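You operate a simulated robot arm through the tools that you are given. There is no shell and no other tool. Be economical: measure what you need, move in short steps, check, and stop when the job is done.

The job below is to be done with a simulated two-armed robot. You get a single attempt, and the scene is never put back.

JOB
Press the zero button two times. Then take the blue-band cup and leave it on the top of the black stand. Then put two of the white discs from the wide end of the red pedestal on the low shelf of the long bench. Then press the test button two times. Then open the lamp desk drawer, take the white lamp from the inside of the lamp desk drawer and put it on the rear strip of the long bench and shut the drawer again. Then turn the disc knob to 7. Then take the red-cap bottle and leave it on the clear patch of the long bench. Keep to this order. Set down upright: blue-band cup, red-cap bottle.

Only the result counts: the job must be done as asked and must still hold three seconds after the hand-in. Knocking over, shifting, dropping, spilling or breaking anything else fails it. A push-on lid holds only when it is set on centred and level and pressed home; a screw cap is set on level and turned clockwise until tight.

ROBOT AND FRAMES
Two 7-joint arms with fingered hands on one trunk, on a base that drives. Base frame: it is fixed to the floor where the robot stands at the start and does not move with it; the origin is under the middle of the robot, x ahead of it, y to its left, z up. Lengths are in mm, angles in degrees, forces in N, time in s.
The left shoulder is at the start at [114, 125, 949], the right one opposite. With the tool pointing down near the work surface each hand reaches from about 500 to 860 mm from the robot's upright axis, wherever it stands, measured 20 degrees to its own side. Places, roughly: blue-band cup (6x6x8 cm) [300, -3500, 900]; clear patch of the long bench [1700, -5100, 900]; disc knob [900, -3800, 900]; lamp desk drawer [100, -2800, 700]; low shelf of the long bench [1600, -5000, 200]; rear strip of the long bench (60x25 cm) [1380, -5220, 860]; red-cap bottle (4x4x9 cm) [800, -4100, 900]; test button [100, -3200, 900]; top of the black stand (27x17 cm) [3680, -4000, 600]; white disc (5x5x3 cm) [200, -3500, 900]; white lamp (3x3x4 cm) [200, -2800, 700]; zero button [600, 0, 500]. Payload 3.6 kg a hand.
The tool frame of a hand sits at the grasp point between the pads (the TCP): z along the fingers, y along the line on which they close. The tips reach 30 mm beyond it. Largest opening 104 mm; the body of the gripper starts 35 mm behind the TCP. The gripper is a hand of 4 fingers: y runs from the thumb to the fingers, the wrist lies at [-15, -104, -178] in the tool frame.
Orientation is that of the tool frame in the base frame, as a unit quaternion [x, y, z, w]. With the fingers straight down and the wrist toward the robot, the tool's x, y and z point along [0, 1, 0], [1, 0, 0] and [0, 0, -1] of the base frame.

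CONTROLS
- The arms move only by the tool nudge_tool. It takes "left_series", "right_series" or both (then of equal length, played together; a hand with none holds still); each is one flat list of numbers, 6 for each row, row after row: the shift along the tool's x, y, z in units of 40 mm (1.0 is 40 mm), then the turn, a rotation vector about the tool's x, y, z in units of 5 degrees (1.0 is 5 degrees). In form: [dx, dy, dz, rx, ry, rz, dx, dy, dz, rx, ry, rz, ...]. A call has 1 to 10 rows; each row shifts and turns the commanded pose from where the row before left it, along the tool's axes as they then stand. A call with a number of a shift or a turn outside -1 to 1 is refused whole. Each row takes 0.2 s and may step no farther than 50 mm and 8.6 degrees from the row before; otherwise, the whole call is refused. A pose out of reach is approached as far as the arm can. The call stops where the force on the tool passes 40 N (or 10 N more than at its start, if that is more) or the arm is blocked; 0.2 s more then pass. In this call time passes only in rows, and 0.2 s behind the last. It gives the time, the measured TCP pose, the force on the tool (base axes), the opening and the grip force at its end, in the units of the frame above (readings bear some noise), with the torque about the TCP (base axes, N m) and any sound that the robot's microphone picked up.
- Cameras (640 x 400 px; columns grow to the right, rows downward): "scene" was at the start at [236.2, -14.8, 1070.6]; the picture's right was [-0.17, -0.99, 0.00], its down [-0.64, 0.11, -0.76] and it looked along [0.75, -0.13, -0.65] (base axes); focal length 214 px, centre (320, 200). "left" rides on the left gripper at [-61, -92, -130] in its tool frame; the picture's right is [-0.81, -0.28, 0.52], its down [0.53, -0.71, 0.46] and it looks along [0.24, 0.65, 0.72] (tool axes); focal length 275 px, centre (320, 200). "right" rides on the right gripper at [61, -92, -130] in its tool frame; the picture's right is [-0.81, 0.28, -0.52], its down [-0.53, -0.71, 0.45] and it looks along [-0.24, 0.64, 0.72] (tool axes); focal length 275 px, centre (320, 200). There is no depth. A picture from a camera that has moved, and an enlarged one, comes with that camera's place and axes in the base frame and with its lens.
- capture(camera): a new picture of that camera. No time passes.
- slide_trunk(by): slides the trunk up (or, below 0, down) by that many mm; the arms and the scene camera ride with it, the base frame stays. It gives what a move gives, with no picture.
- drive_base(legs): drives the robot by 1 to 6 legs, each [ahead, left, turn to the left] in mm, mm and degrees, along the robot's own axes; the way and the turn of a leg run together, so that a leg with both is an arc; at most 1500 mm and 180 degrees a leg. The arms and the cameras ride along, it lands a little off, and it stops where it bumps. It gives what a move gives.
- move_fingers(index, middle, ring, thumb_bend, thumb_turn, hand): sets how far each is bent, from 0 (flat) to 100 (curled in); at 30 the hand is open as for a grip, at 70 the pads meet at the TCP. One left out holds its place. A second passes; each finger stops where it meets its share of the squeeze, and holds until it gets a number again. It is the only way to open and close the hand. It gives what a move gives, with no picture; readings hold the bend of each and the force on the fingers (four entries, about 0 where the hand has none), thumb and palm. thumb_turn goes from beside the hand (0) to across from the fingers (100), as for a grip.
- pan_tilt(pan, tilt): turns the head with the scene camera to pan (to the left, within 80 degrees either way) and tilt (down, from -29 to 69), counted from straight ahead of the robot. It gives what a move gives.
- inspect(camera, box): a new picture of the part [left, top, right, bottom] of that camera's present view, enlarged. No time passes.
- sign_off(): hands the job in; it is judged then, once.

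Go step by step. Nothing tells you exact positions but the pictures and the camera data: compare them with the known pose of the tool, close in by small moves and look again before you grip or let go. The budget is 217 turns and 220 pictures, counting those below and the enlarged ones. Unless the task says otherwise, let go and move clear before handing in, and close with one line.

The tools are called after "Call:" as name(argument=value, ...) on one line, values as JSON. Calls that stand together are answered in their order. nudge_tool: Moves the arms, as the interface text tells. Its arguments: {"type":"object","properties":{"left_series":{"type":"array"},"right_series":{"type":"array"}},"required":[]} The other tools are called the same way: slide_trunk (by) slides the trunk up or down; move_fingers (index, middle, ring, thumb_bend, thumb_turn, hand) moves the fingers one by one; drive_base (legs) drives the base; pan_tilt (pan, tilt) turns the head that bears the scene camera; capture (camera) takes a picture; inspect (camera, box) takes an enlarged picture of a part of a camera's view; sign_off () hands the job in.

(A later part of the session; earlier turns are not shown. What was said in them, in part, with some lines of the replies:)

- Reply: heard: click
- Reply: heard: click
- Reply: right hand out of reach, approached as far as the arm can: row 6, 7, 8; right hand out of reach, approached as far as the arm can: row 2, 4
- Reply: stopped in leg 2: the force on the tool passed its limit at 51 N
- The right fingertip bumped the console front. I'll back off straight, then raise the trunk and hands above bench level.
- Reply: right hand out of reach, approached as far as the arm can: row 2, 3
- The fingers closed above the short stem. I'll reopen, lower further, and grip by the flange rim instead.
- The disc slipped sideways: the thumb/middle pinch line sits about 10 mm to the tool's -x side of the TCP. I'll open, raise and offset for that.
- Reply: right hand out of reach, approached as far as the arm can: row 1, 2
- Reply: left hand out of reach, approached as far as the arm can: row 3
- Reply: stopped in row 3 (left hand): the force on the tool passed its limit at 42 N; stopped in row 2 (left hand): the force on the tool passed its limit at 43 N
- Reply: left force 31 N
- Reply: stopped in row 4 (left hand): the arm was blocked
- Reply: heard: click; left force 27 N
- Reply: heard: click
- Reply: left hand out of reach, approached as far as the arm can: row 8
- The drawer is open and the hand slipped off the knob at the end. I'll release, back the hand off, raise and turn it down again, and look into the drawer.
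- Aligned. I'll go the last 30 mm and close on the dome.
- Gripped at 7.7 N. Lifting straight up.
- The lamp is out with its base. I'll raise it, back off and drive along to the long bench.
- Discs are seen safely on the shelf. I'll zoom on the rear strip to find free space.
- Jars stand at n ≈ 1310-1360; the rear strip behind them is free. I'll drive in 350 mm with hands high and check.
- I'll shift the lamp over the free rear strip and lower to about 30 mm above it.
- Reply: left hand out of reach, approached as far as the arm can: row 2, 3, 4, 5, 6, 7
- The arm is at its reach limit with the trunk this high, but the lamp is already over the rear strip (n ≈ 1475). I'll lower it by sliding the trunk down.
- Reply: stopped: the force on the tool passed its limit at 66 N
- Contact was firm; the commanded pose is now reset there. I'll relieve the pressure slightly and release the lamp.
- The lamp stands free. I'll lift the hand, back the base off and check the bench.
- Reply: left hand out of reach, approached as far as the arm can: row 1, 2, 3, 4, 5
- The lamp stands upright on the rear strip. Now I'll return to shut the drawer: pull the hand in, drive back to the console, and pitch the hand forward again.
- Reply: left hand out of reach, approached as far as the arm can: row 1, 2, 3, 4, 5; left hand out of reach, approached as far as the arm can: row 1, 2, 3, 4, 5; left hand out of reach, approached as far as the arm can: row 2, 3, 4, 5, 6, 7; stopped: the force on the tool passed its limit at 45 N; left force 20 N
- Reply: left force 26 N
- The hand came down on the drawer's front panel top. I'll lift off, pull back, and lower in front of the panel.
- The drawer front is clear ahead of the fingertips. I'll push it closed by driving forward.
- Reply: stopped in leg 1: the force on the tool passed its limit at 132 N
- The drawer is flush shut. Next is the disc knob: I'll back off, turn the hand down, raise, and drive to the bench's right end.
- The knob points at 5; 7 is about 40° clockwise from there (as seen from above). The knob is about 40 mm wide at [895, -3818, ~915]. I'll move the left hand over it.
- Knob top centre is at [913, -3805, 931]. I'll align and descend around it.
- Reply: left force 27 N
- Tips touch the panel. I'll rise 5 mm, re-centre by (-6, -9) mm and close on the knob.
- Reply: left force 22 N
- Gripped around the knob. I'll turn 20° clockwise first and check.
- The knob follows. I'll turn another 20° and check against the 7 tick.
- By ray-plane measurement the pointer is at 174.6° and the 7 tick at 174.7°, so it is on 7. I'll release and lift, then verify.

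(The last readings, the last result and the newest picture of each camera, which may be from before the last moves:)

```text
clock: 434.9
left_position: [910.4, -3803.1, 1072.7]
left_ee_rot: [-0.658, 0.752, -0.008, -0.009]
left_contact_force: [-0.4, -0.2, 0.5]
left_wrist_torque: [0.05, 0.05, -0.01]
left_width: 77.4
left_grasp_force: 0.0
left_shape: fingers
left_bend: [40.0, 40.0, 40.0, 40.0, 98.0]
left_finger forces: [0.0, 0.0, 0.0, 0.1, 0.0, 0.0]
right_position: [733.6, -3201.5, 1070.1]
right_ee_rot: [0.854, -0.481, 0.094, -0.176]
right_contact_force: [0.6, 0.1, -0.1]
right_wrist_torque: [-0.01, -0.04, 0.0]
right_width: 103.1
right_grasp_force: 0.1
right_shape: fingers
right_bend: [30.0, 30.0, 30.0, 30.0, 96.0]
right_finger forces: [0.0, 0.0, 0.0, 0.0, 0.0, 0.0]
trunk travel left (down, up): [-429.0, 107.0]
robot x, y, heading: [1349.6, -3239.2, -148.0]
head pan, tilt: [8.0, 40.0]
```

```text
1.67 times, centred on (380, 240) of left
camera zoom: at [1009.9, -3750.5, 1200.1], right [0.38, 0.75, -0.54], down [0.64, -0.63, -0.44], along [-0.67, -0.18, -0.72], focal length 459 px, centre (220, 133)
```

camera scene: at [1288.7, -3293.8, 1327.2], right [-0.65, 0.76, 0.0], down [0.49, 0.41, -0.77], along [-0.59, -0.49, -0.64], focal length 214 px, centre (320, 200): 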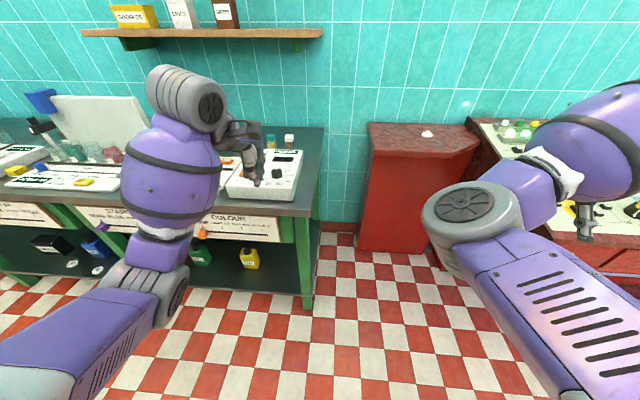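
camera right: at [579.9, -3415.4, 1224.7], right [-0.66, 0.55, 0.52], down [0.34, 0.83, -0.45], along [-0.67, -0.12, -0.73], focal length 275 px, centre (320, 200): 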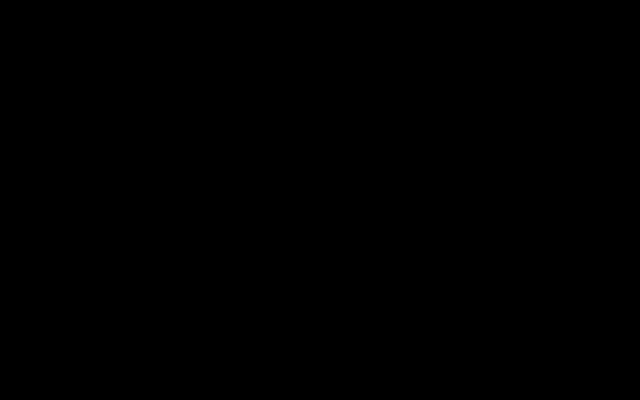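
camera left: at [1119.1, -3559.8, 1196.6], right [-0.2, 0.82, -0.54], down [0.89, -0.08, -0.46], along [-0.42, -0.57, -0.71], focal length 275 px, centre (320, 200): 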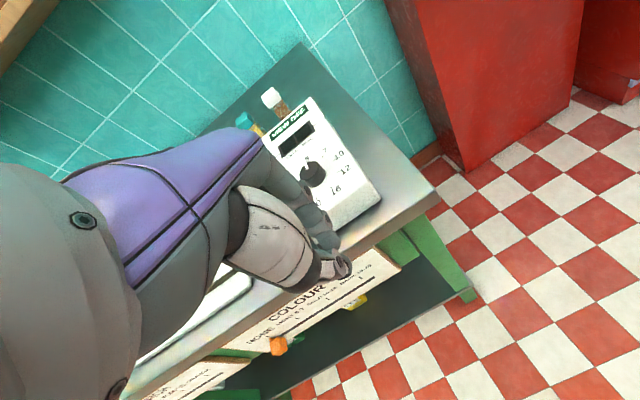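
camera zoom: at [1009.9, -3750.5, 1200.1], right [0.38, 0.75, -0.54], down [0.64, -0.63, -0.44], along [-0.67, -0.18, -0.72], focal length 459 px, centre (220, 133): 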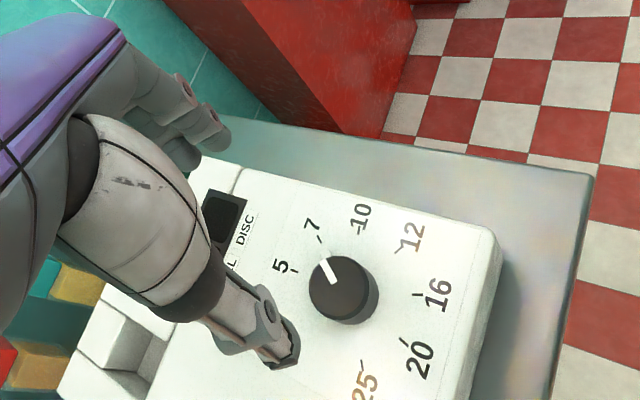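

Knob is on 7 (within ~2°). Now the red-cap bottle at about [798, -4093], cap near z 945. I'll undo the yaw, shift the base, and look from above.

Call:
nudge_tool(left_series=[0, 0, 0, 0, 0, -1, 0, 0, 0, 0, 0, -1, 0, 0, 0, 0, 0, -1, 0, 0, 0, 0, 0, -1, 0, 0, 0, 0, 0, -1, 0, 0, 0, 0, 0, -1, 0, 0, 0, 0, 0, -1, 0, 0, 0, 0, 0, -1])

Call:
drive_base(legs=[[0, 190, 0], [150, 0, 0]])

Call:
capture(camera="left")

Call:
capture(camera="scene")

```text
clock: 436.7
left_position: [908.5, -3802.7, 1072.0]
left_ee_rot: [0.877, -0.481, 0.006, 0.013]
left_contact_force: [-0.6, 0.2, -0.1]
left_wrist_torque: [-0.01, 0.04, 0.04]
left_width: 77.6
left_grasp_force: 0.0
left_shape: fingers
left_bend: [40.0, 40.0, 40.0, 40.0, 98.0]
left_finger forces: [0.1, 0.1, 0.0, 0.0, 0.1, 0.0]
right_position: [735.8, -3201.3, 1068.8]
right_ee_rot: [0.854, -0.481, 0.093, -0.177]
right_contact_force: [0.4, -0.5, -0.8]
right_wrist_torque: [-0.02, -0.01, 0.03]
right_width: 103.3
right_grasp_force: 0.0
right_shape: fingers
right_bend: [30.0, 30.0, 30.0, 30.0, 96.0]
right_finger forces: [0.1, 0.0, 0.0, 0.1, 0.1, 0.0]
trunk travel left (down, up): [-429.0, 107.0]
robot x, y, heading: [1349.9, -3243.8, -147.8]
head pan, tilt: [8.0, 40.0]
```

```text
clock: 440.0
left_position: [887.0, -4045.6, 1071.7]
left_ee_rot: [0.877, -0.48, 0.005, 0.013]
left_contact_force: [0.1, -0.1, 0.1]
left_wrist_torque: [-0.01, -0.02, -0.03]
left_width: 77.8
left_grasp_force: 0.0
left_shape: fingers
left_bend: [40.0, 40.0, 40.0, 40.0, 98.0]
left_finger forces: [0.0, 0.1, 0.1, 0.0, 0.0, 0.0]
right_position: [710.9, -3445.4, 1069.3]
right_ee_rot: [0.855, -0.479, 0.094, -0.177]
right_contact_force: [-0.6, -0.6, -0.2]
right_wrist_torque: [0.01, -0.04, -0.01]
right_width: 103.2
right_grasp_force: 0.0
right_shape: fingers
right_bend: [30.0, 30.0, 30.0, 30.0, 96.0]
right_finger forces: [0.1, 0.0, 0.0, 0.0, 0.0, 0.0]
trunk travel left (down, up): [-429.0, 107.0]
robot x, y, heading: [1324.0, -3481.5, -147.4]
head pan, tilt: [8.0, 40.0]
```

```text
48 pictures are left
camera left: at [932.2, -3941.2, 1198.1], right [-0.21, 0.82, -0.54], down [0.89, -0.08, -0.46], along [-0.41, -0.57, -0.71], focal length 275 px, centre (320, 200)
```

left: 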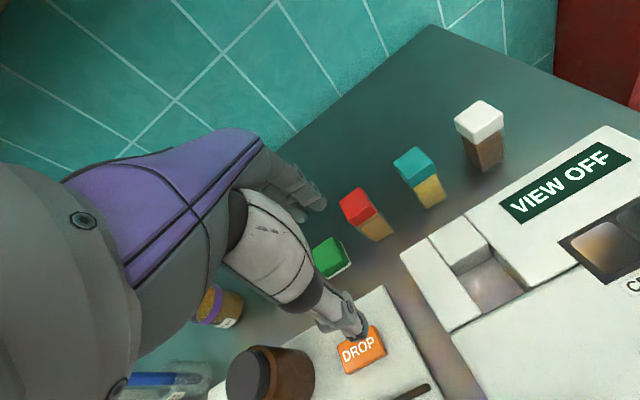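

```text
47 pictures are left
camera scene: at [1188.8, -3584.2, 1327.1], right [-0.65, 0.76, 0.0], down [0.49, 0.42, -0.77], along [-0.58, -0.5, -0.64], focal length 214 px, centre (320, 200)
```

scene: 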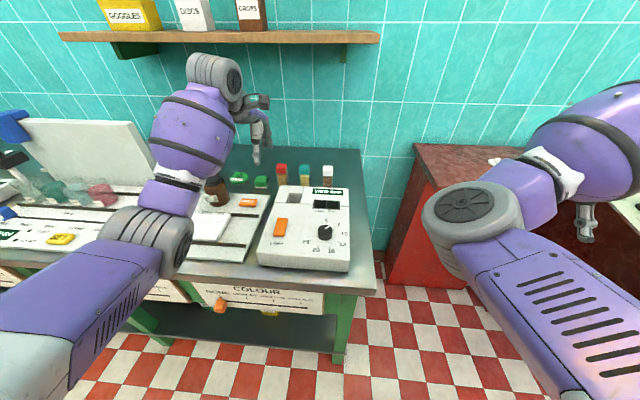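

Red cap top centre: [789, -4098, 937]. The green box and teal vial are about 70 mm to either side. I'll move above it and take a close look.

Call:
nudge_tool(left_series=[0, 0.96, 0, 0, 0, 0, 0, 0.96, 0, 0, 0, 0, 0.03, 0.95, 0, 0, 0, 0, 0, 0, 0.9, 0, 0, 0, 0, 0, 0.9, 0, 0, 0])

Call:
inspect(camera="left", box=[240, 120, 520, 360])

Call:
inspect(camera="scene", box=[220, 100, 360, 220])

```text
clock: 441.2
left_position: [804.8, -4097.5, 999.5]
left_ee_rot: [0.877, -0.481, 0.004, 0.012]
left_contact_force: [1.0, 0.3, 0.1]
left_wrist_torque: [-0.01, 0.01, 0.01]
left_width: 77.8
left_grasp_force: 0.1
left_shape: fingers
left_bend: [40.0, 40.0, 40.0, 40.0, 98.0]
left_finger forces: [0.0, 0.0, 0.0, 0.0, 0.1, 0.0]
left hand out of reach, approached as far as the arm can: row 3
right_position: [710.5, -3445.9, 1070.0]
right_ee_rot: [0.855, -0.479, 0.094, -0.177]
right_contact_force: [-0.7, -1.5, -0.1]
right_wrist_torque: [0.02, 0.0, -0.01]
right_width: 103.4
right_grasp_force: 0.1
right_shape: fingers
right_bend: [30.0, 30.0, 30.0, 30.0, 96.0]
right_finger forces: [0.1, 0.1, 0.0, 0.1, 0.0, 0.0]
trunk travel left (down, up): [-429.0, 107.0]
robot x, y, heading: [1327.8, -3479.1, -147.3]
head pan, tilt: [8.0, 40.0]
```

```text
1.67 times, centred on (380, 240) of left
camera zoom: at [850.2, -3993.1, 1125.3], right [-0.21, 0.82, -0.54], down [0.89, -0.08, -0.46], along [-0.41, -0.57, -0.71], focal length 459 px, centre (220, 133)
```

zoom: 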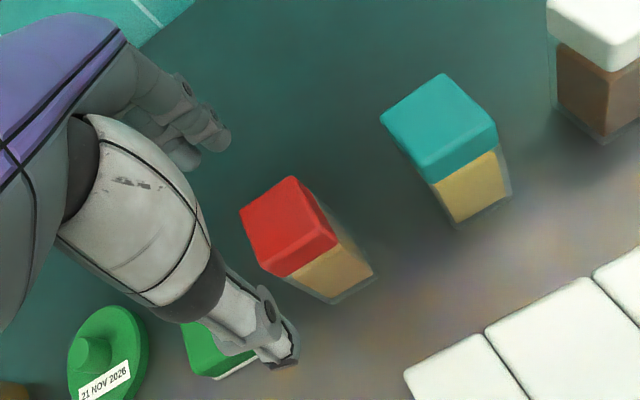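

```text
3.33 times, centred on (290, 160) of scene
camera zoom: at [1189.2, -3583.6, 1327.2], right [-0.65, 0.76, 0.0], down [0.49, 0.42, -0.77], along [-0.58, -0.5, -0.64], focal length 715 px, centre (420, 333)
```

zoom: 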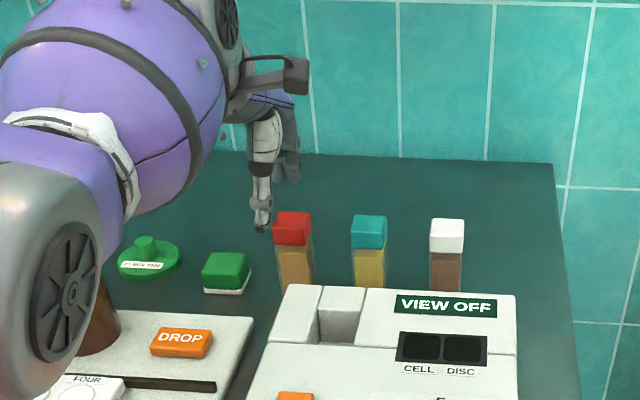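

The arm is at its reach limit, so I'll move the base 55 mm closer, compensate, and re-check.

Call:
drive_base(legs=[[55, 0, 0]])

Call:
nudge_tool(left_series=[-0.06, -0.85, 0, 0, 0, 0, -0.06, -0.83, 0, 0, 0, 0])

Call:
inspect(camera="left", box=[240, 120, 520, 360])

```text
clock: 442.1
left_position: [758.1, -4127.4, 999.2]
left_ee_rot: [0.877, -0.479, 0.005, 0.012]
left_contact_force: [-0.2, 0.4, 0.0]
left_wrist_torque: [0.01, -0.02, -0.01]
left_width: 78.0
left_grasp_force: 0.0
left_shape: fingers
left_bend: [40.0, 40.0, 40.0, 40.0, 98.0]
left_finger forces: [0.0, 0.0, 0.0, 0.0, 0.0, 0.0]
right_position: [663.7, -3475.2, 1068.3]
right_ee_rot: [0.854, -0.479, 0.094, -0.177]
right_contact_force: [-0.5, -0.5, -0.3]
right_wrist_torque: [-0.03, -0.03, 0.01]
right_width: 103.1
right_grasp_force: 0.0
right_shape: fingers
right_bend: [30.0, 30.0, 30.0, 30.0, 96.0]
right_finger forces: [0.0, 0.1, 0.0, 0.1, 0.1, 0.0]
trunk travel left (down, up): [-429.0, 107.0]
robot x, y, heading: [1282.2, -3512.0, -147.3]
head pan, tilt: [8.0, 40.0]
```

```text
clock: 442.7
left_position: [813.4, -4087.5, 997.6]
left_ee_rot: [0.877, -0.48, 0.005, 0.012]
left_contact_force: [-0.1, 0.5, -0.4]
left_wrist_torque: [-0.02, 0.01, 0.03]
left_width: 78.1
left_grasp_force: 0.1
left_shape: fingers
left_bend: [40.0, 40.0, 40.0, 40.0, 98.0]
left_finger forces: [0.0, 0.1, 0.1, 0.1, 0.0, 0.0]
right_position: [665.2, -3475.0, 1068.4]
right_ee_rot: [0.855, -0.479, 0.094, -0.178]
right_contact_force: [-0.2, -0.1, -0.1]
right_wrist_torque: [0.01, 0.03, 0.01]
right_width: 103.3
right_grasp_force: 0.2
right_shape: fingers
right_bend: [30.0, 30.0, 30.0, 30.0, 96.0]
right_finger forces: [0.1, 0.0, 0.0, 0.1, 0.1, 0.0]
trunk travel left (down, up): [-429.0, 107.0]
robot x, y, heading: [1281.5, -3515.5, -147.5]
head pan, tilt: [8.0, 40.0]
```

```text
1.67 times, centred on (380, 240) of left
camera zoom: at [858.7, -3982.3, 1124.1], right [-0.21, 0.82, -0.54], down [0.89, -0.08, -0.46], along [-0.41, -0.57, -0.71], focal length 459 px, centre (220, 133)
```

zoom: 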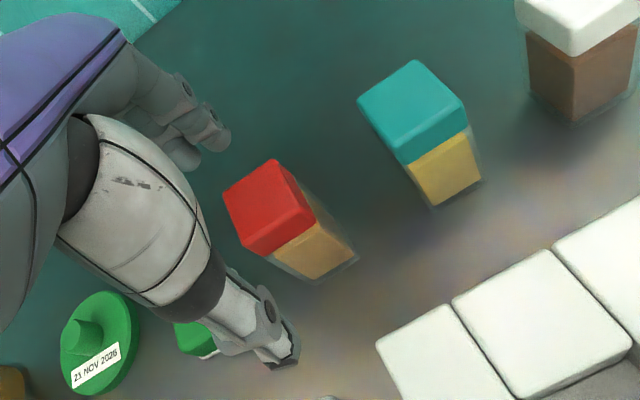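

Call:
nudge_tool(left_series=[-0.08, 0.35, 0.3, 0, 0, 0, 0, 0, 0.4, 0, 0, 0])

Call:
inspect(camera="left", box=[240, 140, 480, 340])

Call:
inspect(camera="scene", box=[230, 110, 350, 200])

```text
clock: 443.3
left_position: [799.4, -4093.0, 968.9]
left_ee_rot: [0.877, -0.48, 0.006, 0.012]
left_contact_force: [0.7, 0.7, 0.0]
left_wrist_torque: [0.04, 0.04, 0.01]
left_width: 77.8
left_grasp_force: 0.1
left_shape: fingers
left_bend: [40.0, 40.0, 40.0, 40.0, 98.0]
left_finger forces: [0.0, 0.1, 0.0, 0.0, 0.0, 0.0]
right_position: [665.0, -3474.5, 1070.2]
right_ee_rot: [0.854, -0.479, 0.094, -0.177]
right_contact_force: [-0.7, -0.2, -0.2]
right_wrist_torque: [-0.01, 0.01, -0.01]
right_width: 103.5
right_grasp_force: 0.0
right_shape: fingers
right_bend: [30.0, 30.0, 30.0, 30.0, 96.0]
right_finger forces: [0.0, 0.1, 0.0, 0.0, 0.0, 0.0]
trunk travel left (down, up): [-429.0, 107.0]
robot x, y, heading: [1277.3, -3512.8, -147.5]
head pan, tilt: [8.0, 40.0]
```

```text
2.00 times, centred on (360, 240) of left
camera zoom: at [844.6, -3988.5, 1096.0], right [-0.21, 0.82, -0.54], down [0.89, -0.08, -0.46], along [-0.41, -0.57, -0.71], focal length 551 px, centre (240, 120)
```

zoom: 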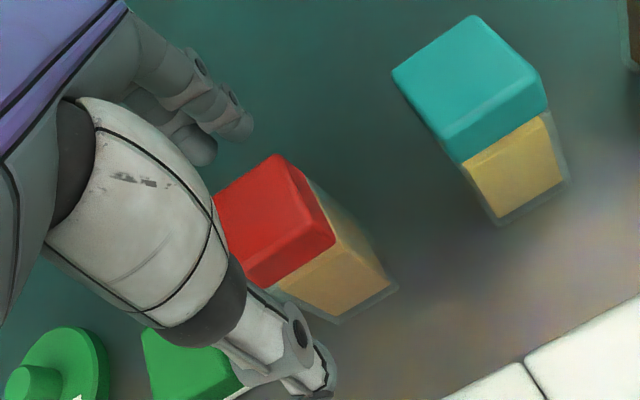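

```text
4.44 times, centred on (290, 155) of scene
camera zoom: at [1143.3, -3613.3, 1327.2], right [-0.65, 0.76, 0.0], down [0.49, 0.42, -0.77], along [-0.58, -0.5, -0.64], focal length 953 px, centre (453, 400)
```

zoom: 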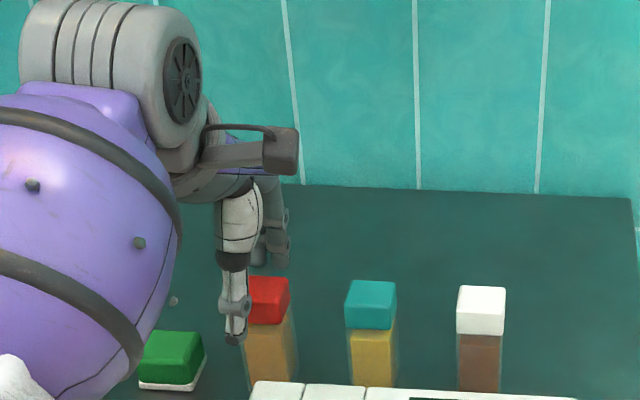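

Aligned (cap top ≈ z 957). I'll descend to grip height and close gently.

Call:
nudge_tool(left_series=[-0.08, 0, 0.4, 0, 0, 0, 0, 0, 0.3, 0, 0, 0, 0, 0, 0.2, 0, 0, 0])

Call:
move_fingers(hand="left", index=50, middle=50, ring=46, thumb_bend=50)

Call:
inspect(camera="left", box=[240, 140, 480, 340])

```text
clock: 444.1
left_position: [797.8, -4092.1, 932.9]
left_ee_rot: [0.877, -0.48, 0.006, 0.013]
left_contact_force: [0.9, 1.0, -0.2]
left_wrist_torque: [-0.02, -0.01, 0.01]
left_width: 78.0
left_grasp_force: 0.0
left_shape: fingers
left_bend: [40.0, 40.0, 40.0, 40.0, 98.0]
left_finger forces: [0.0, 0.0, 0.0, 0.0, 0.0, 0.1]
right_position: [664.9, -3474.7, 1070.2]
right_ee_rot: [0.854, -0.48, 0.094, -0.177]
right_contact_force: [-0.3, 0.0, -0.2]
right_wrist_torque: [0.03, 0.02, -0.02]
right_width: 103.3
right_grasp_force: 0.1
right_shape: fingers
right_bend: [30.0, 30.0, 30.0, 30.0, 96.0]
right_finger forces: [0.0, 0.0, 0.0, 0.0, 0.1, 0.0]
trunk travel left (down, up): [-429.0, 107.0]
robot x, y, heading: [1278.1, -3511.0, -147.6]
head pan, tilt: [8.0, 40.0]
```

```text
clock: 445.1
left_position: [797.6, -4089.8, 934.1]
left_ee_rot: [0.877, -0.48, 0.005, 0.013]
left_contact_force: [-0.3, -0.2, 0.3]
left_wrist_torque: [0.01, 0.0, 0.02]
left_width: 52.6
left_grasp_force: 0.0
left_shape: fingers
left_bend: [50.0, 50.0, 46.0, 50.0, 98.0]
left_finger forces: [0.0, 0.0, 0.1, 0.1, 0.0, 0.0]
right_position: [663.4, -3475.2, 1069.5]
right_ee_rot: [0.855, -0.479, 0.094, -0.177]
right_contact_force: [-0.3, 0.9, -0.7]
right_wrist_torque: [0.01, 0.0, 0.0]
right_width: 103.2
right_grasp_force: 0.0
right_shape: fingers
right_bend: [30.0, 30.0, 30.0, 30.0, 96.0]
right_finger forces: [0.0, 0.0, 0.0, 0.0, 0.0, 0.1]
trunk travel left (down, up): [-429.0, 107.0]
robot x, y, heading: [1284.2, -3511.7, -147.9]
head pan, tilt: [8.0, 40.0]
```

```text
2.00 times, centred on (360, 240) of left
camera zoom: at [842.4, -3986.1, 1060.2], right [-0.21, 0.82, -0.54], down [0.89, -0.08, -0.46], along [-0.41, -0.57, -0.71], focal length 551 px, centre (240, 120)
```

zoom: 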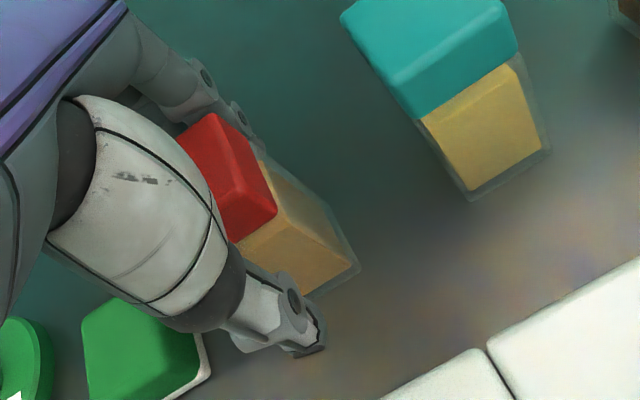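

Call:
move_fingers(hand="left", index=64, middle=64, ring=50, thumb_bend=64)

Call:
inspect(camera="left", box=[240, 140, 480, 340])

```text
clock: 446.1
left_position: [796.5, -4090.5, 934.0]
left_ee_rot: [0.877, -0.48, 0.005, 0.012]
left_contact_force: [-0.2, 0.4, -0.1]
left_wrist_torque: [-0.01, 0.03, 0.03]
left_width: 30.2
left_grasp_force: 5.8
left_shape: fingers
left_bend: [60.0, 61.0, 50.0, 58.0, 97.0]
left_finger forces: [3.1, 2.6, 0.1, 0.0, 5.5, 0.1]
right_position: [665.0, -3474.1, 1069.6]
right_ee_rot: [0.854, -0.48, 0.093, -0.177]
right_contact_force: [0.2, -0.8, -0.3]
right_wrist_torque: [-0.01, 0.0, 0.02]
right_width: 103.0
right_grasp_force: 0.1
right_shape: fingers
right_bend: [30.0, 30.0, 30.0, 30.0, 96.0]
right_finger forces: [0.0, 0.0, 0.0, 0.1, 0.0, 0.1]
trunk travel left (down, up): [-429.0, 107.0]
robot x, y, heading: [1280.1, -3513.9, -147.8]
head pan, tilt: [8.0, 40.0]
```

```text
2.00 times, centred on (360, 240) of left
camera zoom: at [842.4, -3986.1, 1060.2], right [-0.21, 0.82, -0.54], down [0.89, -0.08, -0.46], along [-0.41, -0.57, -0.71], focal length 551 px, centre (240, 120)
```

zoom: 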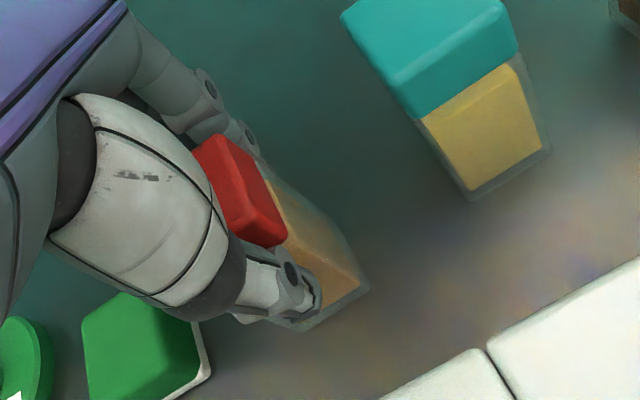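

Call:
move_fingers(hand="left", index=72, middle=72, thumb_bend=70)

Call:
nudge_tool(left_series=[0, 0, -0.2, 0, 0, 0, 0, 0, -0.4, 0, 0, 0, 0, 0, -0.6, 0, 0, 0])

Call:
inspect(camera="left", box=[240, 140, 480, 340])

Call:
inspect(camera="scene", box=[230, 90, 350, 200])

```text
clock: 447.1
left_position: [796.8, -4090.5, 932.7]
left_ee_rot: [0.877, -0.48, 0.005, 0.012]
left_contact_force: [-0.5, -0.8, 0.6]
left_wrist_torque: [0.0, -0.01, 0.01]
left_width: 29.1
left_grasp_force: 14.2
left_shape: fingers
left_bend: [62.0, 64.0, 50.0, 58.0, 96.0]
left_finger forces: [7.7, 6.2, 0.0, 0.0, 13.8, 0.1]
right_position: [663.5, -3474.8, 1068.7]
right_ee_rot: [0.855, -0.479, 0.094, -0.176]
right_contact_force: [-0.3, 0.2, -0.8]
right_wrist_torque: [-0.03, -0.01, 0.02]
right_width: 103.4
right_grasp_force: 0.0
right_shape: fingers
right_bend: [30.0, 30.0, 30.0, 30.0, 96.0]
right_finger forces: [0.0, 0.0, 0.0, 0.0, 0.1, 0.0]
trunk travel left (down, up): [-429.0, 107.0]
robot x, y, heading: [1279.3, -3512.4, -148.0]
head pan, tilt: [8.0, 40.0]
```

```text
clock: 447.9
left_position: [797.2, -4089.0, 981.1]
left_ee_rot: [0.877, -0.48, 0.005, 0.013]
left_contact_force: [0.0, 0.1, -0.9]
left_wrist_torque: [-0.05, 0.02, 0.01]
left_width: 29.1
left_grasp_force: 13.8
left_shape: fingers
left_bend: [62.0, 64.0, 50.0, 58.0, 96.0]
left_finger forces: [7.6, 6.0, 0.1, 0.0, 13.7, 0.0]
right_position: [664.6, -3473.6, 1069.4]
right_ee_rot: [0.854, -0.48, 0.094, -0.177]
right_contact_force: [0.1, 0.0, 0.7]
right_wrist_torque: [0.0, 0.02, 0.0]
right_width: 103.1
right_grasp_force: 0.1
right_shape: fingers
right_bend: [30.0, 30.0, 30.0, 30.0, 96.0]
right_finger forces: [0.1, 0.1, 0.0, 0.0, 0.0, 0.0]
trunk travel left (down, up): [-429.0, 107.0]
robot x, y, heading: [1278.5, -3510.8, -147.7]
head pan, tilt: [8.0, 40.0]
```

```text
2.00 times, centred on (360, 240) of left
camera zoom: at [843.2, -3985.1, 1108.3], right [-0.21, 0.82, -0.54], down [0.89, -0.08, -0.46], along [-0.41, -0.57, -0.71], focal length 551 px, centre (240, 120)
```

zoom: 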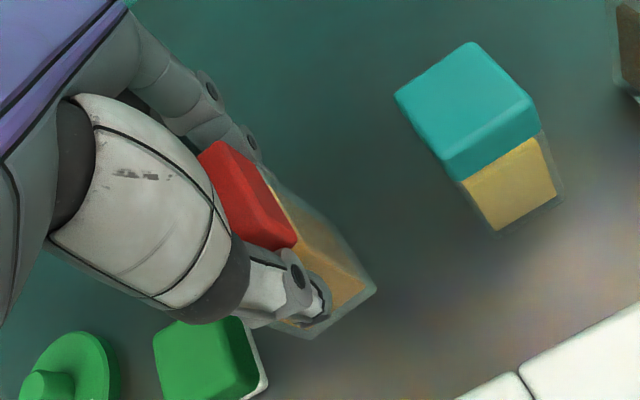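

```text
3.64 times, centred on (290, 145) of scene
camera zoom: at [1143.1, -3613.1, 1327.2], right [-0.65, 0.76, 0.0], down [0.49, 0.42, -0.77], along [-0.58, -0.5, -0.64], focal length 780 px, centre (429, 400)
```

zoom: 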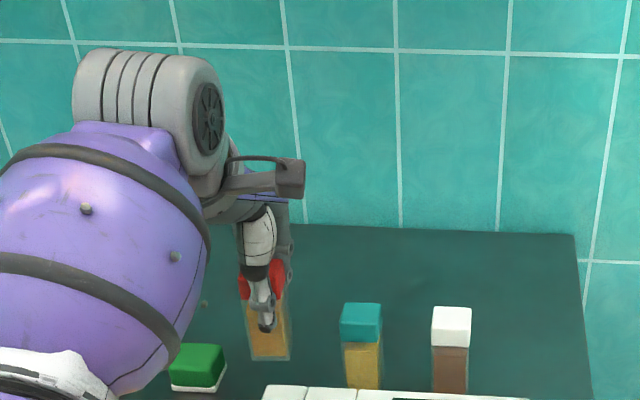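

The bottle is held. I'll raise it, back off, drive along the bench to the clear patch and look.

Call:
nudge_tool(left_series=[0, 0, -0.9, 0, 0, 0, 0, 0, -0.9, 0, 0, 0, 0, -0.5, -0.6, 0, 0, 0])

Call:
drive_base(legs=[[-450, 0, 0], [0, 1350, 0], [180, 0, 0]])

Call:
pan_tilt(pan=12, tilt=40)

Call:
capture(camera="scene")

Call:
capture(camera="left")

```text
clock: 448.7
left_position: [815.3, -4075.9, 1075.8]
left_ee_rot: [0.877, -0.48, 0.006, 0.013]
left_contact_force: [-0.3, -0.8, -1.8]
left_wrist_torque: [-0.02, 0.03, 0.0]
left_width: 29.3
left_grasp_force: 13.9
left_shape: fingers
left_bend: [62.0, 64.0, 50.0, 58.0, 96.0]
left_finger forces: [7.7, 6.0, 0.0, 0.0, 13.7, 0.1]
right_position: [665.3, -3473.7, 1069.8]
right_ee_rot: [0.855, -0.479, 0.093, -0.176]
right_contact_force: [0.4, 0.1, 0.7]
right_wrist_torque: [0.02, 0.04, 0.03]
right_width: 103.1
right_grasp_force: 0.1
right_shape: fingers
right_bend: [30.0, 30.0, 30.0, 30.0, 96.0]
right_finger forces: [0.1, 0.0, 0.0, 0.0, 0.0, 0.0]
trunk travel left (down, up): [-429.0, 107.0]
robot x, y, heading: [1279.5, -3514.2, -147.8]
head pan, tilt: [8.0, 40.0]
```

```text
clock: 464.2
left_position: [1767.3, -5073.1, 1076.7]
left_ee_rot: [0.877, -0.48, 0.005, 0.013]
left_contact_force: [0.2, 0.1, -1.7]
left_wrist_torque: [-0.02, -0.01, -0.02]
left_width: 29.4
left_grasp_force: 13.7
left_shape: fingers
left_bend: [62.0, 64.0, 50.0, 58.0, 96.0]
left_finger forces: [7.6, 6.2, 0.1, 0.0, 13.6, 0.0]
right_position: [1616.7, -4472.9, 1069.2]
right_ee_rot: [0.855, -0.479, 0.094, -0.177]
right_contact_force: [0.1, -0.7, 0.1]
right_wrist_torque: [0.02, 0.02, 0.02]
right_width: 103.1
right_grasp_force: 0.0
right_shape: fingers
right_bend: [30.0, 30.0, 30.0, 30.0, 96.0]
right_finger forces: [0.0, 0.0, 0.0, 0.1, 0.0, 0.0]
trunk travel left (down, up): [-429.0, 107.0]
robot x, y, heading: [2231.8, -4507.9, -147.3]
head pan, tilt: [8.0, 40.0]
```

```text
clock: 464.8
left_position: [1767.6, -5074.4, 1075.8]
left_ee_rot: [0.877, -0.48, 0.004, 0.013]
left_contact_force: [-0.1, 0.1, -0.9]
left_wrist_torque: [-0.01, 0.04, 0.0]
left_width: 29.3
left_grasp_force: 13.6
left_shape: fingers
left_bend: [62.0, 64.0, 50.0, 58.0, 96.0]
left_finger forces: [7.6, 6.1, 0.0, 0.0, 13.7, 0.0]
right_position: [1616.7, -4472.8, 1069.5]
right_ee_rot: [0.855, -0.479, 0.094, -0.177]
right_contact_force: [-0.4, -0.3, 0.0]
right_wrist_torque: [0.01, -0.01, 0.0]
right_width: 103.3
right_grasp_force: 0.1
right_shape: fingers
right_bend: [30.0, 30.0, 30.0, 30.0, 96.0]
right_finger forces: [0.0, 0.0, 0.1, 0.1, 0.0, 0.0]
trunk travel left (down, up): [-429.0, 107.0]
robot x, y, heading: [2233.5, -4510.5, -147.7]
head pan, tilt: [12.0, 40.0]
```

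```text
37 pictures are left
camera scene: at [2099.8, -4615.1, 1327.2], right [-0.7, 0.71, 0.0], down [0.46, 0.45, -0.77], along [-0.55, -0.54, -0.64], focal length 214 px, centre (320, 200)
```

scene: 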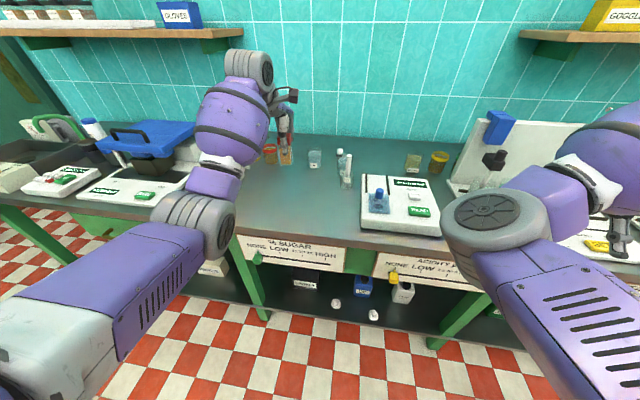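

```text
36 pictures are left
camera left: at [1813.1, -4969.3, 1203.1], right [-0.21, 0.82, -0.54], down [0.89, -0.08, -0.46], along [-0.41, -0.57, -0.71], focal length 275 px, centre (320, 200)
```

left: 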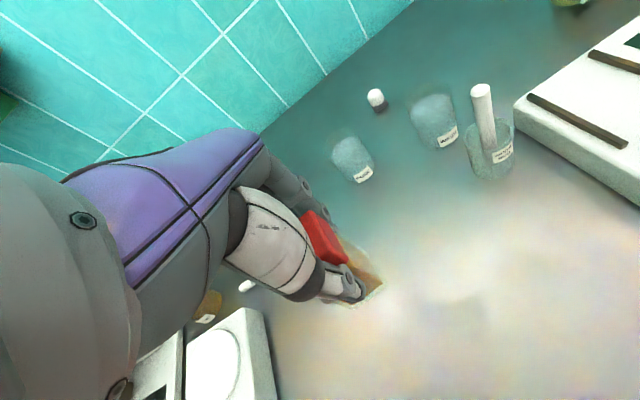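

The clear patch at [1700, -5100] is free in both views, and the lamp stands upright behind. I'll move over it and lower to about 20 mm above.

Call:
nudge_tool(left_series=[-0.06, 0.93, 0, 0, 0, 0, -0.06, 0.93, 0, 0, 0, 0, 0, 0, 0.9, 0, 0, 0, 0, 0, 0.9, 0, 0, 0, 0, 0, 0.9, 0, 0, 0])

Call:
capture(camera="left")

Call:
inspect(camera="scene", box=[220, 100, 380, 240])

```text
clock: 466.0
left_position: [1701.7, -5112.4, 969.3]
left_ee_rot: [0.877, -0.48, 0.005, 0.013]
left_contact_force: [0.7, 0.1, -1.6]
left_wrist_torque: [0.01, 0.0, -0.02]
left_width: 28.8
left_grasp_force: 13.7
left_shape: fingers
left_bend: [62.0, 65.0, 50.0, 59.0, 95.0]
left_finger forces: [7.2, 6.2, 0.0, 0.0, 13.3, 0.0]
right_position: [1616.1, -4473.2, 1069.3]
right_ee_rot: [0.854, -0.48, 0.094, -0.177]
right_contact_force: [0.7, 0.5, 0.7]
right_wrist_torque: [0.03, -0.01, 0.0]
right_width: 103.3
right_grasp_force: 0.0
right_shape: fingers
right_bend: [30.0, 30.0, 30.0, 30.0, 96.0]
right_finger forces: [0.0, 0.0, 0.0, 0.1, 0.0, 0.0]
trunk travel left (down, up): [-429.0, 107.0]
robot x, y, heading: [2234.5, -4508.7, -147.6]
head pan, tilt: [12.0, 40.0]
```

```text
35 pictures are left
camera left: at [1747.7, -5008.0, 1096.0], right [-0.21, 0.82, -0.54], down [0.89, -0.08, -0.46], along [-0.42, -0.57, -0.71], focal length 275 px, centre (320, 200)
```

left: 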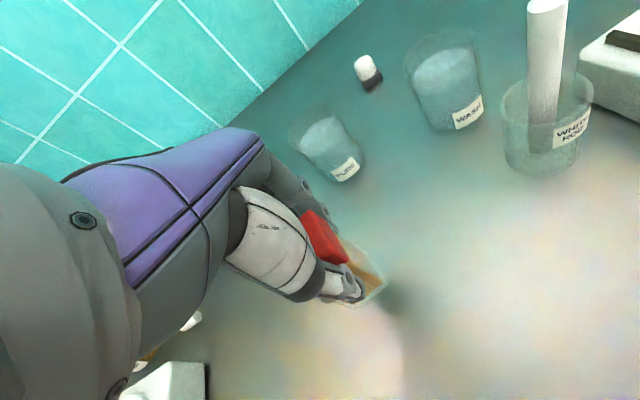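

```text
2.86 times, centred on (300, 170) of scene
camera zoom: at [2099.7, -4615.4, 1327.1], right [-0.7, 0.71, 0.0], down [0.46, 0.45, -0.77], along [-0.55, -0.54, -0.64], focal length 613 px, centre (377, 286)
```

zoom: 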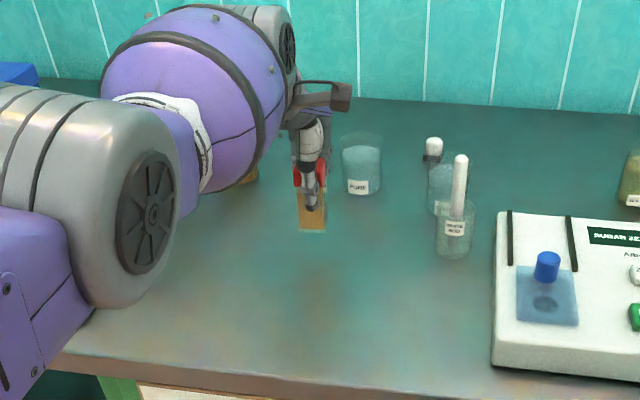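

Call:
nudge_tool(left_series=[0, 0, 0.4, 0, 0, 0, 0, 0, 0.2, 0, 0, 0])

Call:
nudge_tool(left_series=[0, 0, 0.08, 0, 0, 0, 0, 0, 0.06, 0, 0, 0])

```text
clock: 466.6
left_position: [1705.0, -5109.9, 946.2]
left_ee_rot: [0.877, -0.48, 0.004, 0.012]
left_contact_force: [0.7, 0.3, 0.2]
left_wrist_torque: [-0.03, -0.01, -0.02]
left_width: 28.8
left_grasp_force: 12.7
left_shape: fingers
left_bend: [62.0, 65.0, 50.0, 59.0, 95.0]
left_finger forces: [7.1, 6.1, 0.0, 0.0, 13.4, 0.0]
left hand out of reach, approached as far as the arm can: row 2
right_position: [1616.8, -4472.8, 1069.2]
right_ee_rot: [0.854, -0.479, 0.093, -0.178]
right_contact_force: [0.2, 0.3, -0.4]
right_wrist_torque: [0.0, 0.04, -0.04]
right_width: 103.3
right_grasp_force: 0.0
right_shape: fingers
right_bend: [30.0, 30.0, 30.0, 30.0, 96.0]
right_finger forces: [0.0, 0.1, 0.0, 0.0, 0.0, 0.0]
trunk travel left (down, up): [-429.0, 107.0]
robot x, y, heading: [2231.6, -4508.7, -147.6]
head pan, tilt: [12.0, 40.0]
```

```text
clock: 467.2
left_position: [1705.5, -5111.1, 940.1]
left_ee_rot: [0.877, -0.48, 0.005, 0.013]
left_contact_force: [0.1, 0.5, -0.5]
left_wrist_torque: [0.0, 0.03, 0.01]
left_width: 28.7
left_grasp_force: 12.9
left_shape: fingers
left_bend: [62.0, 65.0, 50.0, 59.0, 95.0]
left_finger forces: [7.1, 6.0, 0.0, 0.0, 13.3, 0.0]
right_position: [1617.6, -4471.1, 1069.2]
right_ee_rot: [0.854, -0.48, 0.094, -0.177]
right_contact_force: [0.1, 0.7, -0.3]
right_wrist_torque: [0.01, 0.04, -0.02]
right_width: 103.2
right_grasp_force: 0.0
right_shape: fingers
right_bend: [30.0, 30.0, 30.0, 30.0, 96.0]
right_finger forces: [0.0, 0.0, 0.0, 0.0, 0.0, 0.0]
trunk travel left (down, up): [-429.0, 107.0]
robot x, y, heading: [2231.2, -4509.3, -147.6]
head pan, tilt: [12.0, 40.0]
```

Call:
nudge_tool(left_series=[0, 0, 0.06, 0, 0, 0, 0, 0, 0.05, 0, 0, 0])

Call:
nudge_tool(left_series=[0, 0, 0.06, 0, 0, 0])

```text
clock: 467.8
left_position: [1705.9, -5109.8, 937.2]
left_ee_rot: [0.877, -0.481, 0.005, 0.013]
left_contact_force: [-0.5, -0.7, -1.1]
left_wrist_torque: [0.0, 0.02, -0.02]
left_width: 28.7
left_grasp_force: 13.0
left_shape: fingers
left_bend: [62.0, 65.0, 50.0, 59.0, 95.0]
left_finger forces: [7.1, 6.0, 0.1, 0.0, 13.2, 0.0]
right_position: [1617.7, -4473.2, 1069.2]
right_ee_rot: [0.854, -0.48, 0.094, -0.177]
right_contact_force: [1.0, -0.2, 0.1]
right_wrist_torque: [0.0, 0.01, -0.01]
right_width: 103.3
right_grasp_force: 0.0
right_shape: fingers
right_bend: [30.0, 30.0, 30.0, 30.0, 96.0]
right_finger forces: [0.0, 0.0, 0.0, 0.0, 0.0, 0.1]
trunk travel left (down, up): [-429.0, 107.0]
robot x, y, heading: [2231.5, -4507.4, -147.8]
head pan, tilt: [12.0, 40.0]
```

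```text
clock: 468.2
left_position: [1705.4, -5109.9, 933.1]
left_ee_rot: [0.877, -0.48, 0.006, 0.013]
left_contact_force: [-0.2, 0.1, -0.9]
left_wrist_torque: [-0.01, 0.02, -0.01]
left_width: 28.8
left_grasp_force: 13.1
left_shape: fingers
left_bend: [62.0, 65.0, 50.0, 59.0, 95.0]
left_finger forces: [7.2, 6.0, 0.1, 0.0, 13.3, 0.1]
right_position: [1617.3, -4472.1, 1069.4]
right_ee_rot: [0.854, -0.479, 0.094, -0.177]
right_contact_force: [0.3, -0.1, 0.4]
right_wrist_torque: [-0.02, -0.02, -0.02]
right_width: 103.2
right_grasp_force: 0.1
right_shape: fingers
right_bend: [30.0, 30.0, 30.0, 30.0, 96.0]
right_finger forces: [0.0, 0.0, 0.0, 0.0, 0.0, 0.1]
trunk travel left (down, up): [-429.0, 107.0]
robot x, y, heading: [2233.8, -4507.3, -147.8]
head pan, tilt: [12.0, 40.0]
```

Call:
nudge_tool(left_series=[0, 0, 0.06, 0, 0, 0])

Call:
inspect(camera="scene", box=[260, 120, 340, 200])

```text
clock: 468.6
left_position: [1705.7, -5109.7, 932.5]
left_ee_rot: [0.877, -0.48, 0.004, 0.014]
left_contact_force: [0.2, 0.1, 2.4]
left_wrist_torque: [0.04, -0.01, -0.04]
left_width: 28.5
left_grasp_force: 14.2
left_shape: fingers
left_bend: [62.0, 65.0, 50.0, 59.0, 95.0]
left_finger forces: [7.4, 6.3, 0.0, 0.0, 13.3, 0.1]
right_position: [1617.0, -4472.3, 1070.4]
right_ee_rot: [0.855, -0.479, 0.093, -0.176]
right_contact_force: [0.7, 0.3, 0.6]
right_wrist_torque: [0.03, 0.01, 0.03]
right_width: 103.5
right_grasp_force: 0.1
right_shape: fingers
right_bend: [30.0, 30.0, 30.0, 30.0, 96.0]
right_finger forces: [0.0, 0.0, 0.2, 0.1, 0.0, 0.0]
trunk travel left (down, up): [-429.0, 107.0]
robot x, y, heading: [2231.3, -4507.6, -147.6]
head pan, tilt: [12.0, 40.0]
```

```text
5.00 times, centred on (300, 160) of scene
camera zoom: at [2100.3, -4614.7, 1327.4], right [-0.7, 0.71, 0.0], down [0.46, 0.45, -0.77], along [-0.55, -0.54, -0.64], focal length 1072 px, centre (420, 400)
```

zoom: 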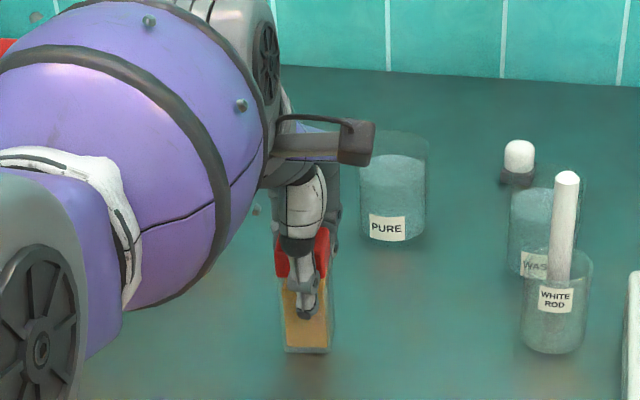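

The bottle is on the bench. I'll release in two stages.

Call:
move_fingers(hand="left", index=57, middle=58, ring=46, thumb_bend=54)

Call:
move_fingers(hand="left", index=40, middle=40, ring=40, thumb_bend=40)

Call:
capture(camera="left")

```text
clock: 469.6
left_position: [1707.4, -5109.7, 931.8]
left_ee_rot: [0.877, -0.48, 0.005, 0.013]
left_contact_force: [-0.6, -0.4, 0.1]
left_wrist_torque: [0.0, 0.0, 0.02]
left_width: 38.9
left_grasp_force: 0.0
left_shape: fingers
left_bend: [56.0, 57.0, 46.0, 54.0, 97.0]
left_finger forces: [0.0, 0.0, 0.1, 0.1, 0.1, 0.1]
right_position: [1617.3, -4473.2, 1068.8]
right_ee_rot: [0.854, -0.479, 0.094, -0.178]
right_contact_force: [0.5, 0.8, -0.4]
right_wrist_torque: [0.0, 0.0, -0.03]
right_width: 103.2
right_grasp_force: 0.1
right_shape: fingers
right_bend: [30.0, 30.0, 30.0, 30.0, 96.0]
right_finger forces: [0.0, 0.1, 0.1, 0.0, 0.0, 0.0]
trunk travel left (down, up): [-429.0, 107.0]
robot x, y, heading: [2230.9, -4510.7, -147.4]
head pan, tilt: [12.0, 40.0]
```

```text
clock: 470.6
left_position: [1706.3, -5109.6, 931.4]
left_ee_rot: [0.877, -0.48, 0.005, 0.013]
left_contact_force: [0.3, 0.0, -0.5]
left_wrist_torque: [0.01, -0.02, 0.03]
left_width: 77.5
left_grasp_force: 0.0
left_shape: fingers
left_bend: [40.0, 40.0, 40.0, 40.0, 97.0]
left_finger forces: [0.0, 0.0, 0.1, 0.1, 0.1, 0.1]
right_position: [1616.2, -4472.1, 1070.2]
right_ee_rot: [0.854, -0.479, 0.094, -0.177]
right_contact_force: [-0.4, 0.2, 0.6]
right_wrist_torque: [0.0, 0.0, -0.01]
right_width: 103.3
right_grasp_force: 0.0
right_shape: fingers
right_bend: [30.0, 30.0, 30.0, 30.0, 96.0]
right_finger forces: [0.0, 0.0, 0.0, 0.0, 0.0, 0.0]
trunk travel left (down, up): [-429.0, 107.0]
robot x, y, heading: [2233.1, -4510.3, -147.3]
head pan, tilt: [12.0, 40.0]
```

```text
32 pictures are left
camera left: at [1751.8, -5005.6, 1058.3], right [-0.21, 0.82, -0.54], down [0.89, -0.08, -0.46], along [-0.41, -0.57, -0.71], focal length 275 px, centre (320, 200)
```

left: 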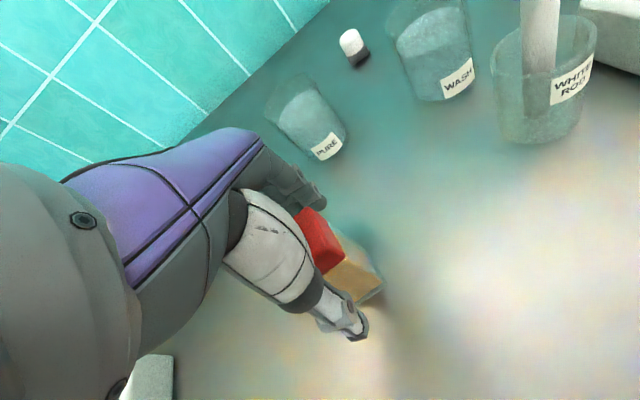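

Released and upright. I'll lift the hand straight up and back off, then check everything.

Call:
nudge_tool(left_series=[0, 0, -0.4, 0, 0, 0, 0, 0, -0.7, 0, 0, 0, 0, 0, -0.9, 0, 0, 0, 0, 0, -0.9, 0, 0, 0])

Call:
drive_base(legs=[[-350, 0, 0]])

Call:
inspect(camera="scene", box=[200, 80, 480, 300])

Call:
pan_tilt(pan=-40, tilt=25)

Call:
capture(camera="scene")

```text
clock: 471.6
left_position: [1706.1, -5108.6, 1048.5]
left_ee_rot: [0.877, -0.48, 0.006, 0.013]
left_contact_force: [0.2, 0.5, -0.5]
left_wrist_torque: [0.04, 0.01, -0.01]
left_width: 77.5
left_grasp_force: 0.1
left_shape: fingers
left_bend: [40.0, 40.0, 40.0, 40.0, 97.0]
left_finger forces: [0.0, 0.0, 0.0, 0.0, 0.0, 0.1]
right_position: [1616.7, -4471.7, 1069.0]
right_ee_rot: [0.854, -0.48, 0.094, -0.176]
right_contact_force: [0.3, 0.0, 1.0]
right_wrist_torque: [0.0, 0.0, 0.01]
right_width: 103.2
right_grasp_force: 0.0
right_shape: fingers
right_bend: [30.0, 30.0, 30.0, 30.0, 96.0]
right_finger forces: [0.0, 0.0, 0.0, 0.0, 0.0, 0.1]
trunk travel left (down, up): [-429.0, 107.0]
robot x, y, heading: [2233.9, -4508.5, -147.6]
head pan, tilt: [12.0, 40.0]
```

```text
clock: 473.9
left_position: [2001.4, -4920.4, 1048.0]
left_ee_rot: [0.877, -0.479, 0.005, 0.013]
left_contact_force: [-0.6, -0.2, 0.4]
left_wrist_torque: [-0.03, -0.03, -0.01]
left_width: 77.5
left_grasp_force: 0.1
left_shape: fingers
left_bend: [40.0, 40.0, 40.0, 40.0, 97.0]
left_finger forces: [0.0, 0.0, 0.0, 0.1, 0.1, 0.1]
right_position: [1914.8, -4283.4, 1068.9]
right_ee_rot: [0.854, -0.48, 0.094, -0.176]
right_contact_force: [-1.0, 0.2, 0.1]
right_wrist_torque: [0.01, 0.03, -0.01]
right_width: 103.4
right_grasp_force: 0.1
right_shape: fingers
right_bend: [30.0, 30.0, 30.0, 30.0, 96.0]
right_finger forces: [0.0, 0.1, 0.0, 0.1, 0.0, 0.0]
trunk travel left (down, up): [-429.0, 107.0]
robot x, y, heading: [2525.8, -4323.8, -147.8]
head pan, tilt: [12.0, 40.0]
```

```text
1.82 times, centred on (340, 190) of scene
camera zoom: at [2397.1, -4426.0, 1327.3], right [-0.7, 0.71, 0.0], down [0.46, 0.45, -0.77], along [-0.55, -0.54, -0.64], focal length 390 px, centre (284, 218)
```

zoom: 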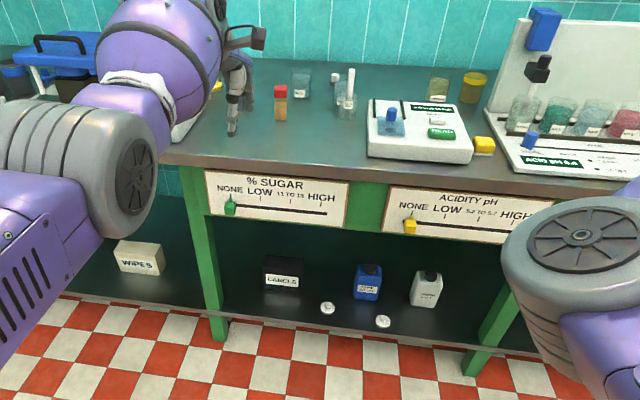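

```text
clock: 475.1
left_position: [2002.0, -4918.5, 1048.2]
left_ee_rot: [0.877, -0.48, 0.005, 0.012]
left_contact_force: [0.2, -1.0, -0.1]
left_wrist_torque: [0.01, 0.01, -0.02]
left_width: 77.4
left_grasp_force: 0.0
left_shape: fingers
left_bend: [40.0, 40.0, 40.0, 40.0, 97.0]
left_finger forces: [0.0, 0.1, 0.0, 0.1, 0.0, 0.1]
right_position: [1913.8, -4283.4, 1069.4]
right_ee_rot: [0.855, -0.479, 0.093, -0.177]
right_contact_force: [0.2, -0.1, 0.8]
right_wrist_torque: [0.01, -0.01, 0.02]
right_width: 103.1
right_grasp_force: 0.0
right_shape: fingers
right_bend: [30.0, 30.0, 30.0, 30.0, 96.0]
right_finger forces: [0.1, 0.0, 0.0, 0.1, 0.1, 0.1]
trunk travel left (down, up): [-429.0, 107.0]
robot x, y, heading: [2525.9, -4320.3, -147.5]
head pan, tilt: [-40.0, 25.0]
```

```text
30 pictures are left
camera scene: at [2366.2, -4354.6, 1350.5], right [0.13, 0.99, 0.0], down [0.42, -0.06, -0.91], along [-0.9, 0.12, -0.42], focal length 214 px, centre (320, 200)
```

scene: 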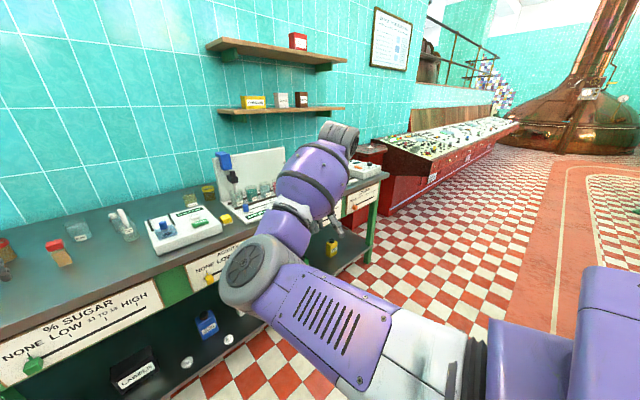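

Bottle, lamp and discs are all in place. I'll check that the drawer is still shut and look at the cup.

Call:
inspect(camera="scene", box=[360, 120, 530, 220])

Call:
drive_base(legs=[[0, 0, 140]])

Call:
pan_tilt(pan=30, tilt=30)

Call:
capture(camera="scene")

```text
3.76 times, centred on (445, 170) of scene
camera zoom: at [2366.2, -4354.6, 1350.5], right [0.13, 0.99, 0.0], down [0.42, -0.06, -0.91], along [-0.9, 0.12, -0.42], focal length 807 px, centre (-151, 313)
```

zoom: 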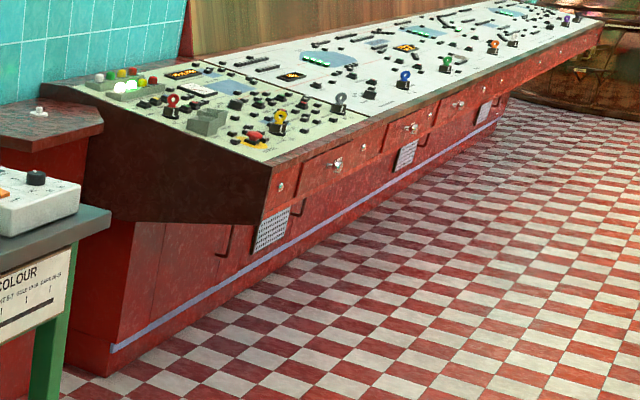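

```text
clock: 481.3
left_position: [3318.3, -4214.1, 1047.4]
left_ee_rot: [0.757, 0.654, 0.014, 0.0]
left_contact_force: [1.1, 0.2, -0.5]
left_wrist_torque: [0.02, 0.03, 0.02]
left_width: 77.6
left_grasp_force: 0.0
left_shape: fingers
left_bend: [40.0, 40.0, 40.0, 40.0, 97.0]
left_finger forces: [0.0, 0.0, 0.0, 0.0, 0.0, 0.0]
right_position: [2971.0, -4751.0, 1068.6]
right_ee_rot: [0.748, 0.633, -0.133, -0.149]
right_contact_force: [-0.8, -0.1, -0.6]
right_wrist_torque: [-0.03, -0.01, 0.0]
right_width: 103.2
right_grasp_force: 0.0
right_shape: fingers
right_bend: [30.0, 30.0, 30.0, 30.0, 96.0]
right_finger forces: [0.1, 0.0, 0.0, 0.0, 0.0, 0.0]
trunk travel left (down, up): [-429.0, 107.0]
robot x, y, heading: [2526.4, -4321.4, -8.4]
head pan, tilt: [-40.0, 25.0]
```

```text
clock: 482.7
left_position: [3319.9, -4212.2, 1049.0]
left_ee_rot: [0.757, 0.654, 0.013, 0.0]
left_contact_force: [0.9, 0.4, 0.8]
left_wrist_torque: [-0.03, -0.02, 0.0]
left_width: 77.5
left_grasp_force: 0.2
left_shape: fingers
left_bend: [40.0, 40.0, 40.0, 40.0, 97.0]
left_finger forces: [0.0, 0.0, 0.1, 0.0, 0.0, 0.0]
right_position: [2969.8, -4751.7, 1069.2]
right_ee_rot: [0.748, 0.633, -0.133, -0.15]
right_contact_force: [0.3, 1.2, -0.4]
right_wrist_torque: [-0.03, -0.01, 0.01]
right_width: 103.3
right_grasp_force: 0.1
right_shape: fingers
right_bend: [30.0, 30.0, 30.0, 30.0, 96.0]
right_finger forces: [0.0, 0.1, 0.0, 0.0, 0.1, 0.0]
trunk travel left (down, up): [-429.0, 107.0]
robot x, y, heading: [2526.7, -4323.3, -8.4]
head pan, tilt: [30.0, 30.0]
```

```text
28 pictures are left
camera scene: at [2697.9, -4300.4, 1342.6], right [0.37, -0.93, 0.0], down [-0.47, -0.18, -0.87], along [0.81, 0.32, -0.5], focal length 214 px, centre (320, 200)
```

scene: 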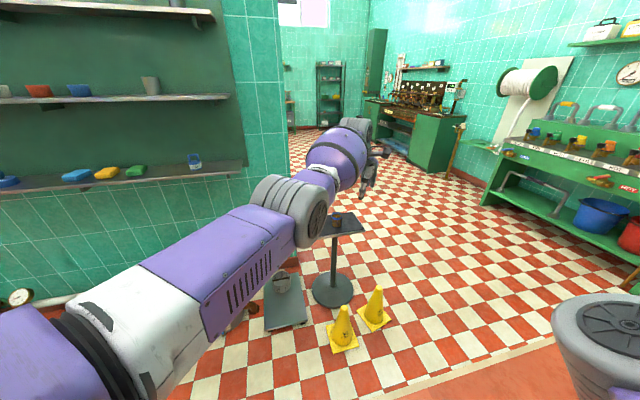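

The cup still stands on the black stand, the drawer is shut, and the lamp, discs, knob and bottle are all where they should be, so I'm handing in.

Call:
sign_off()

```text
The job is handed in.
```

The whole job was done in the order given and handed in. My last pictures show the cup, discs, lamp and bottle in place, the drawer shut, and the knob within about 2° of 7.
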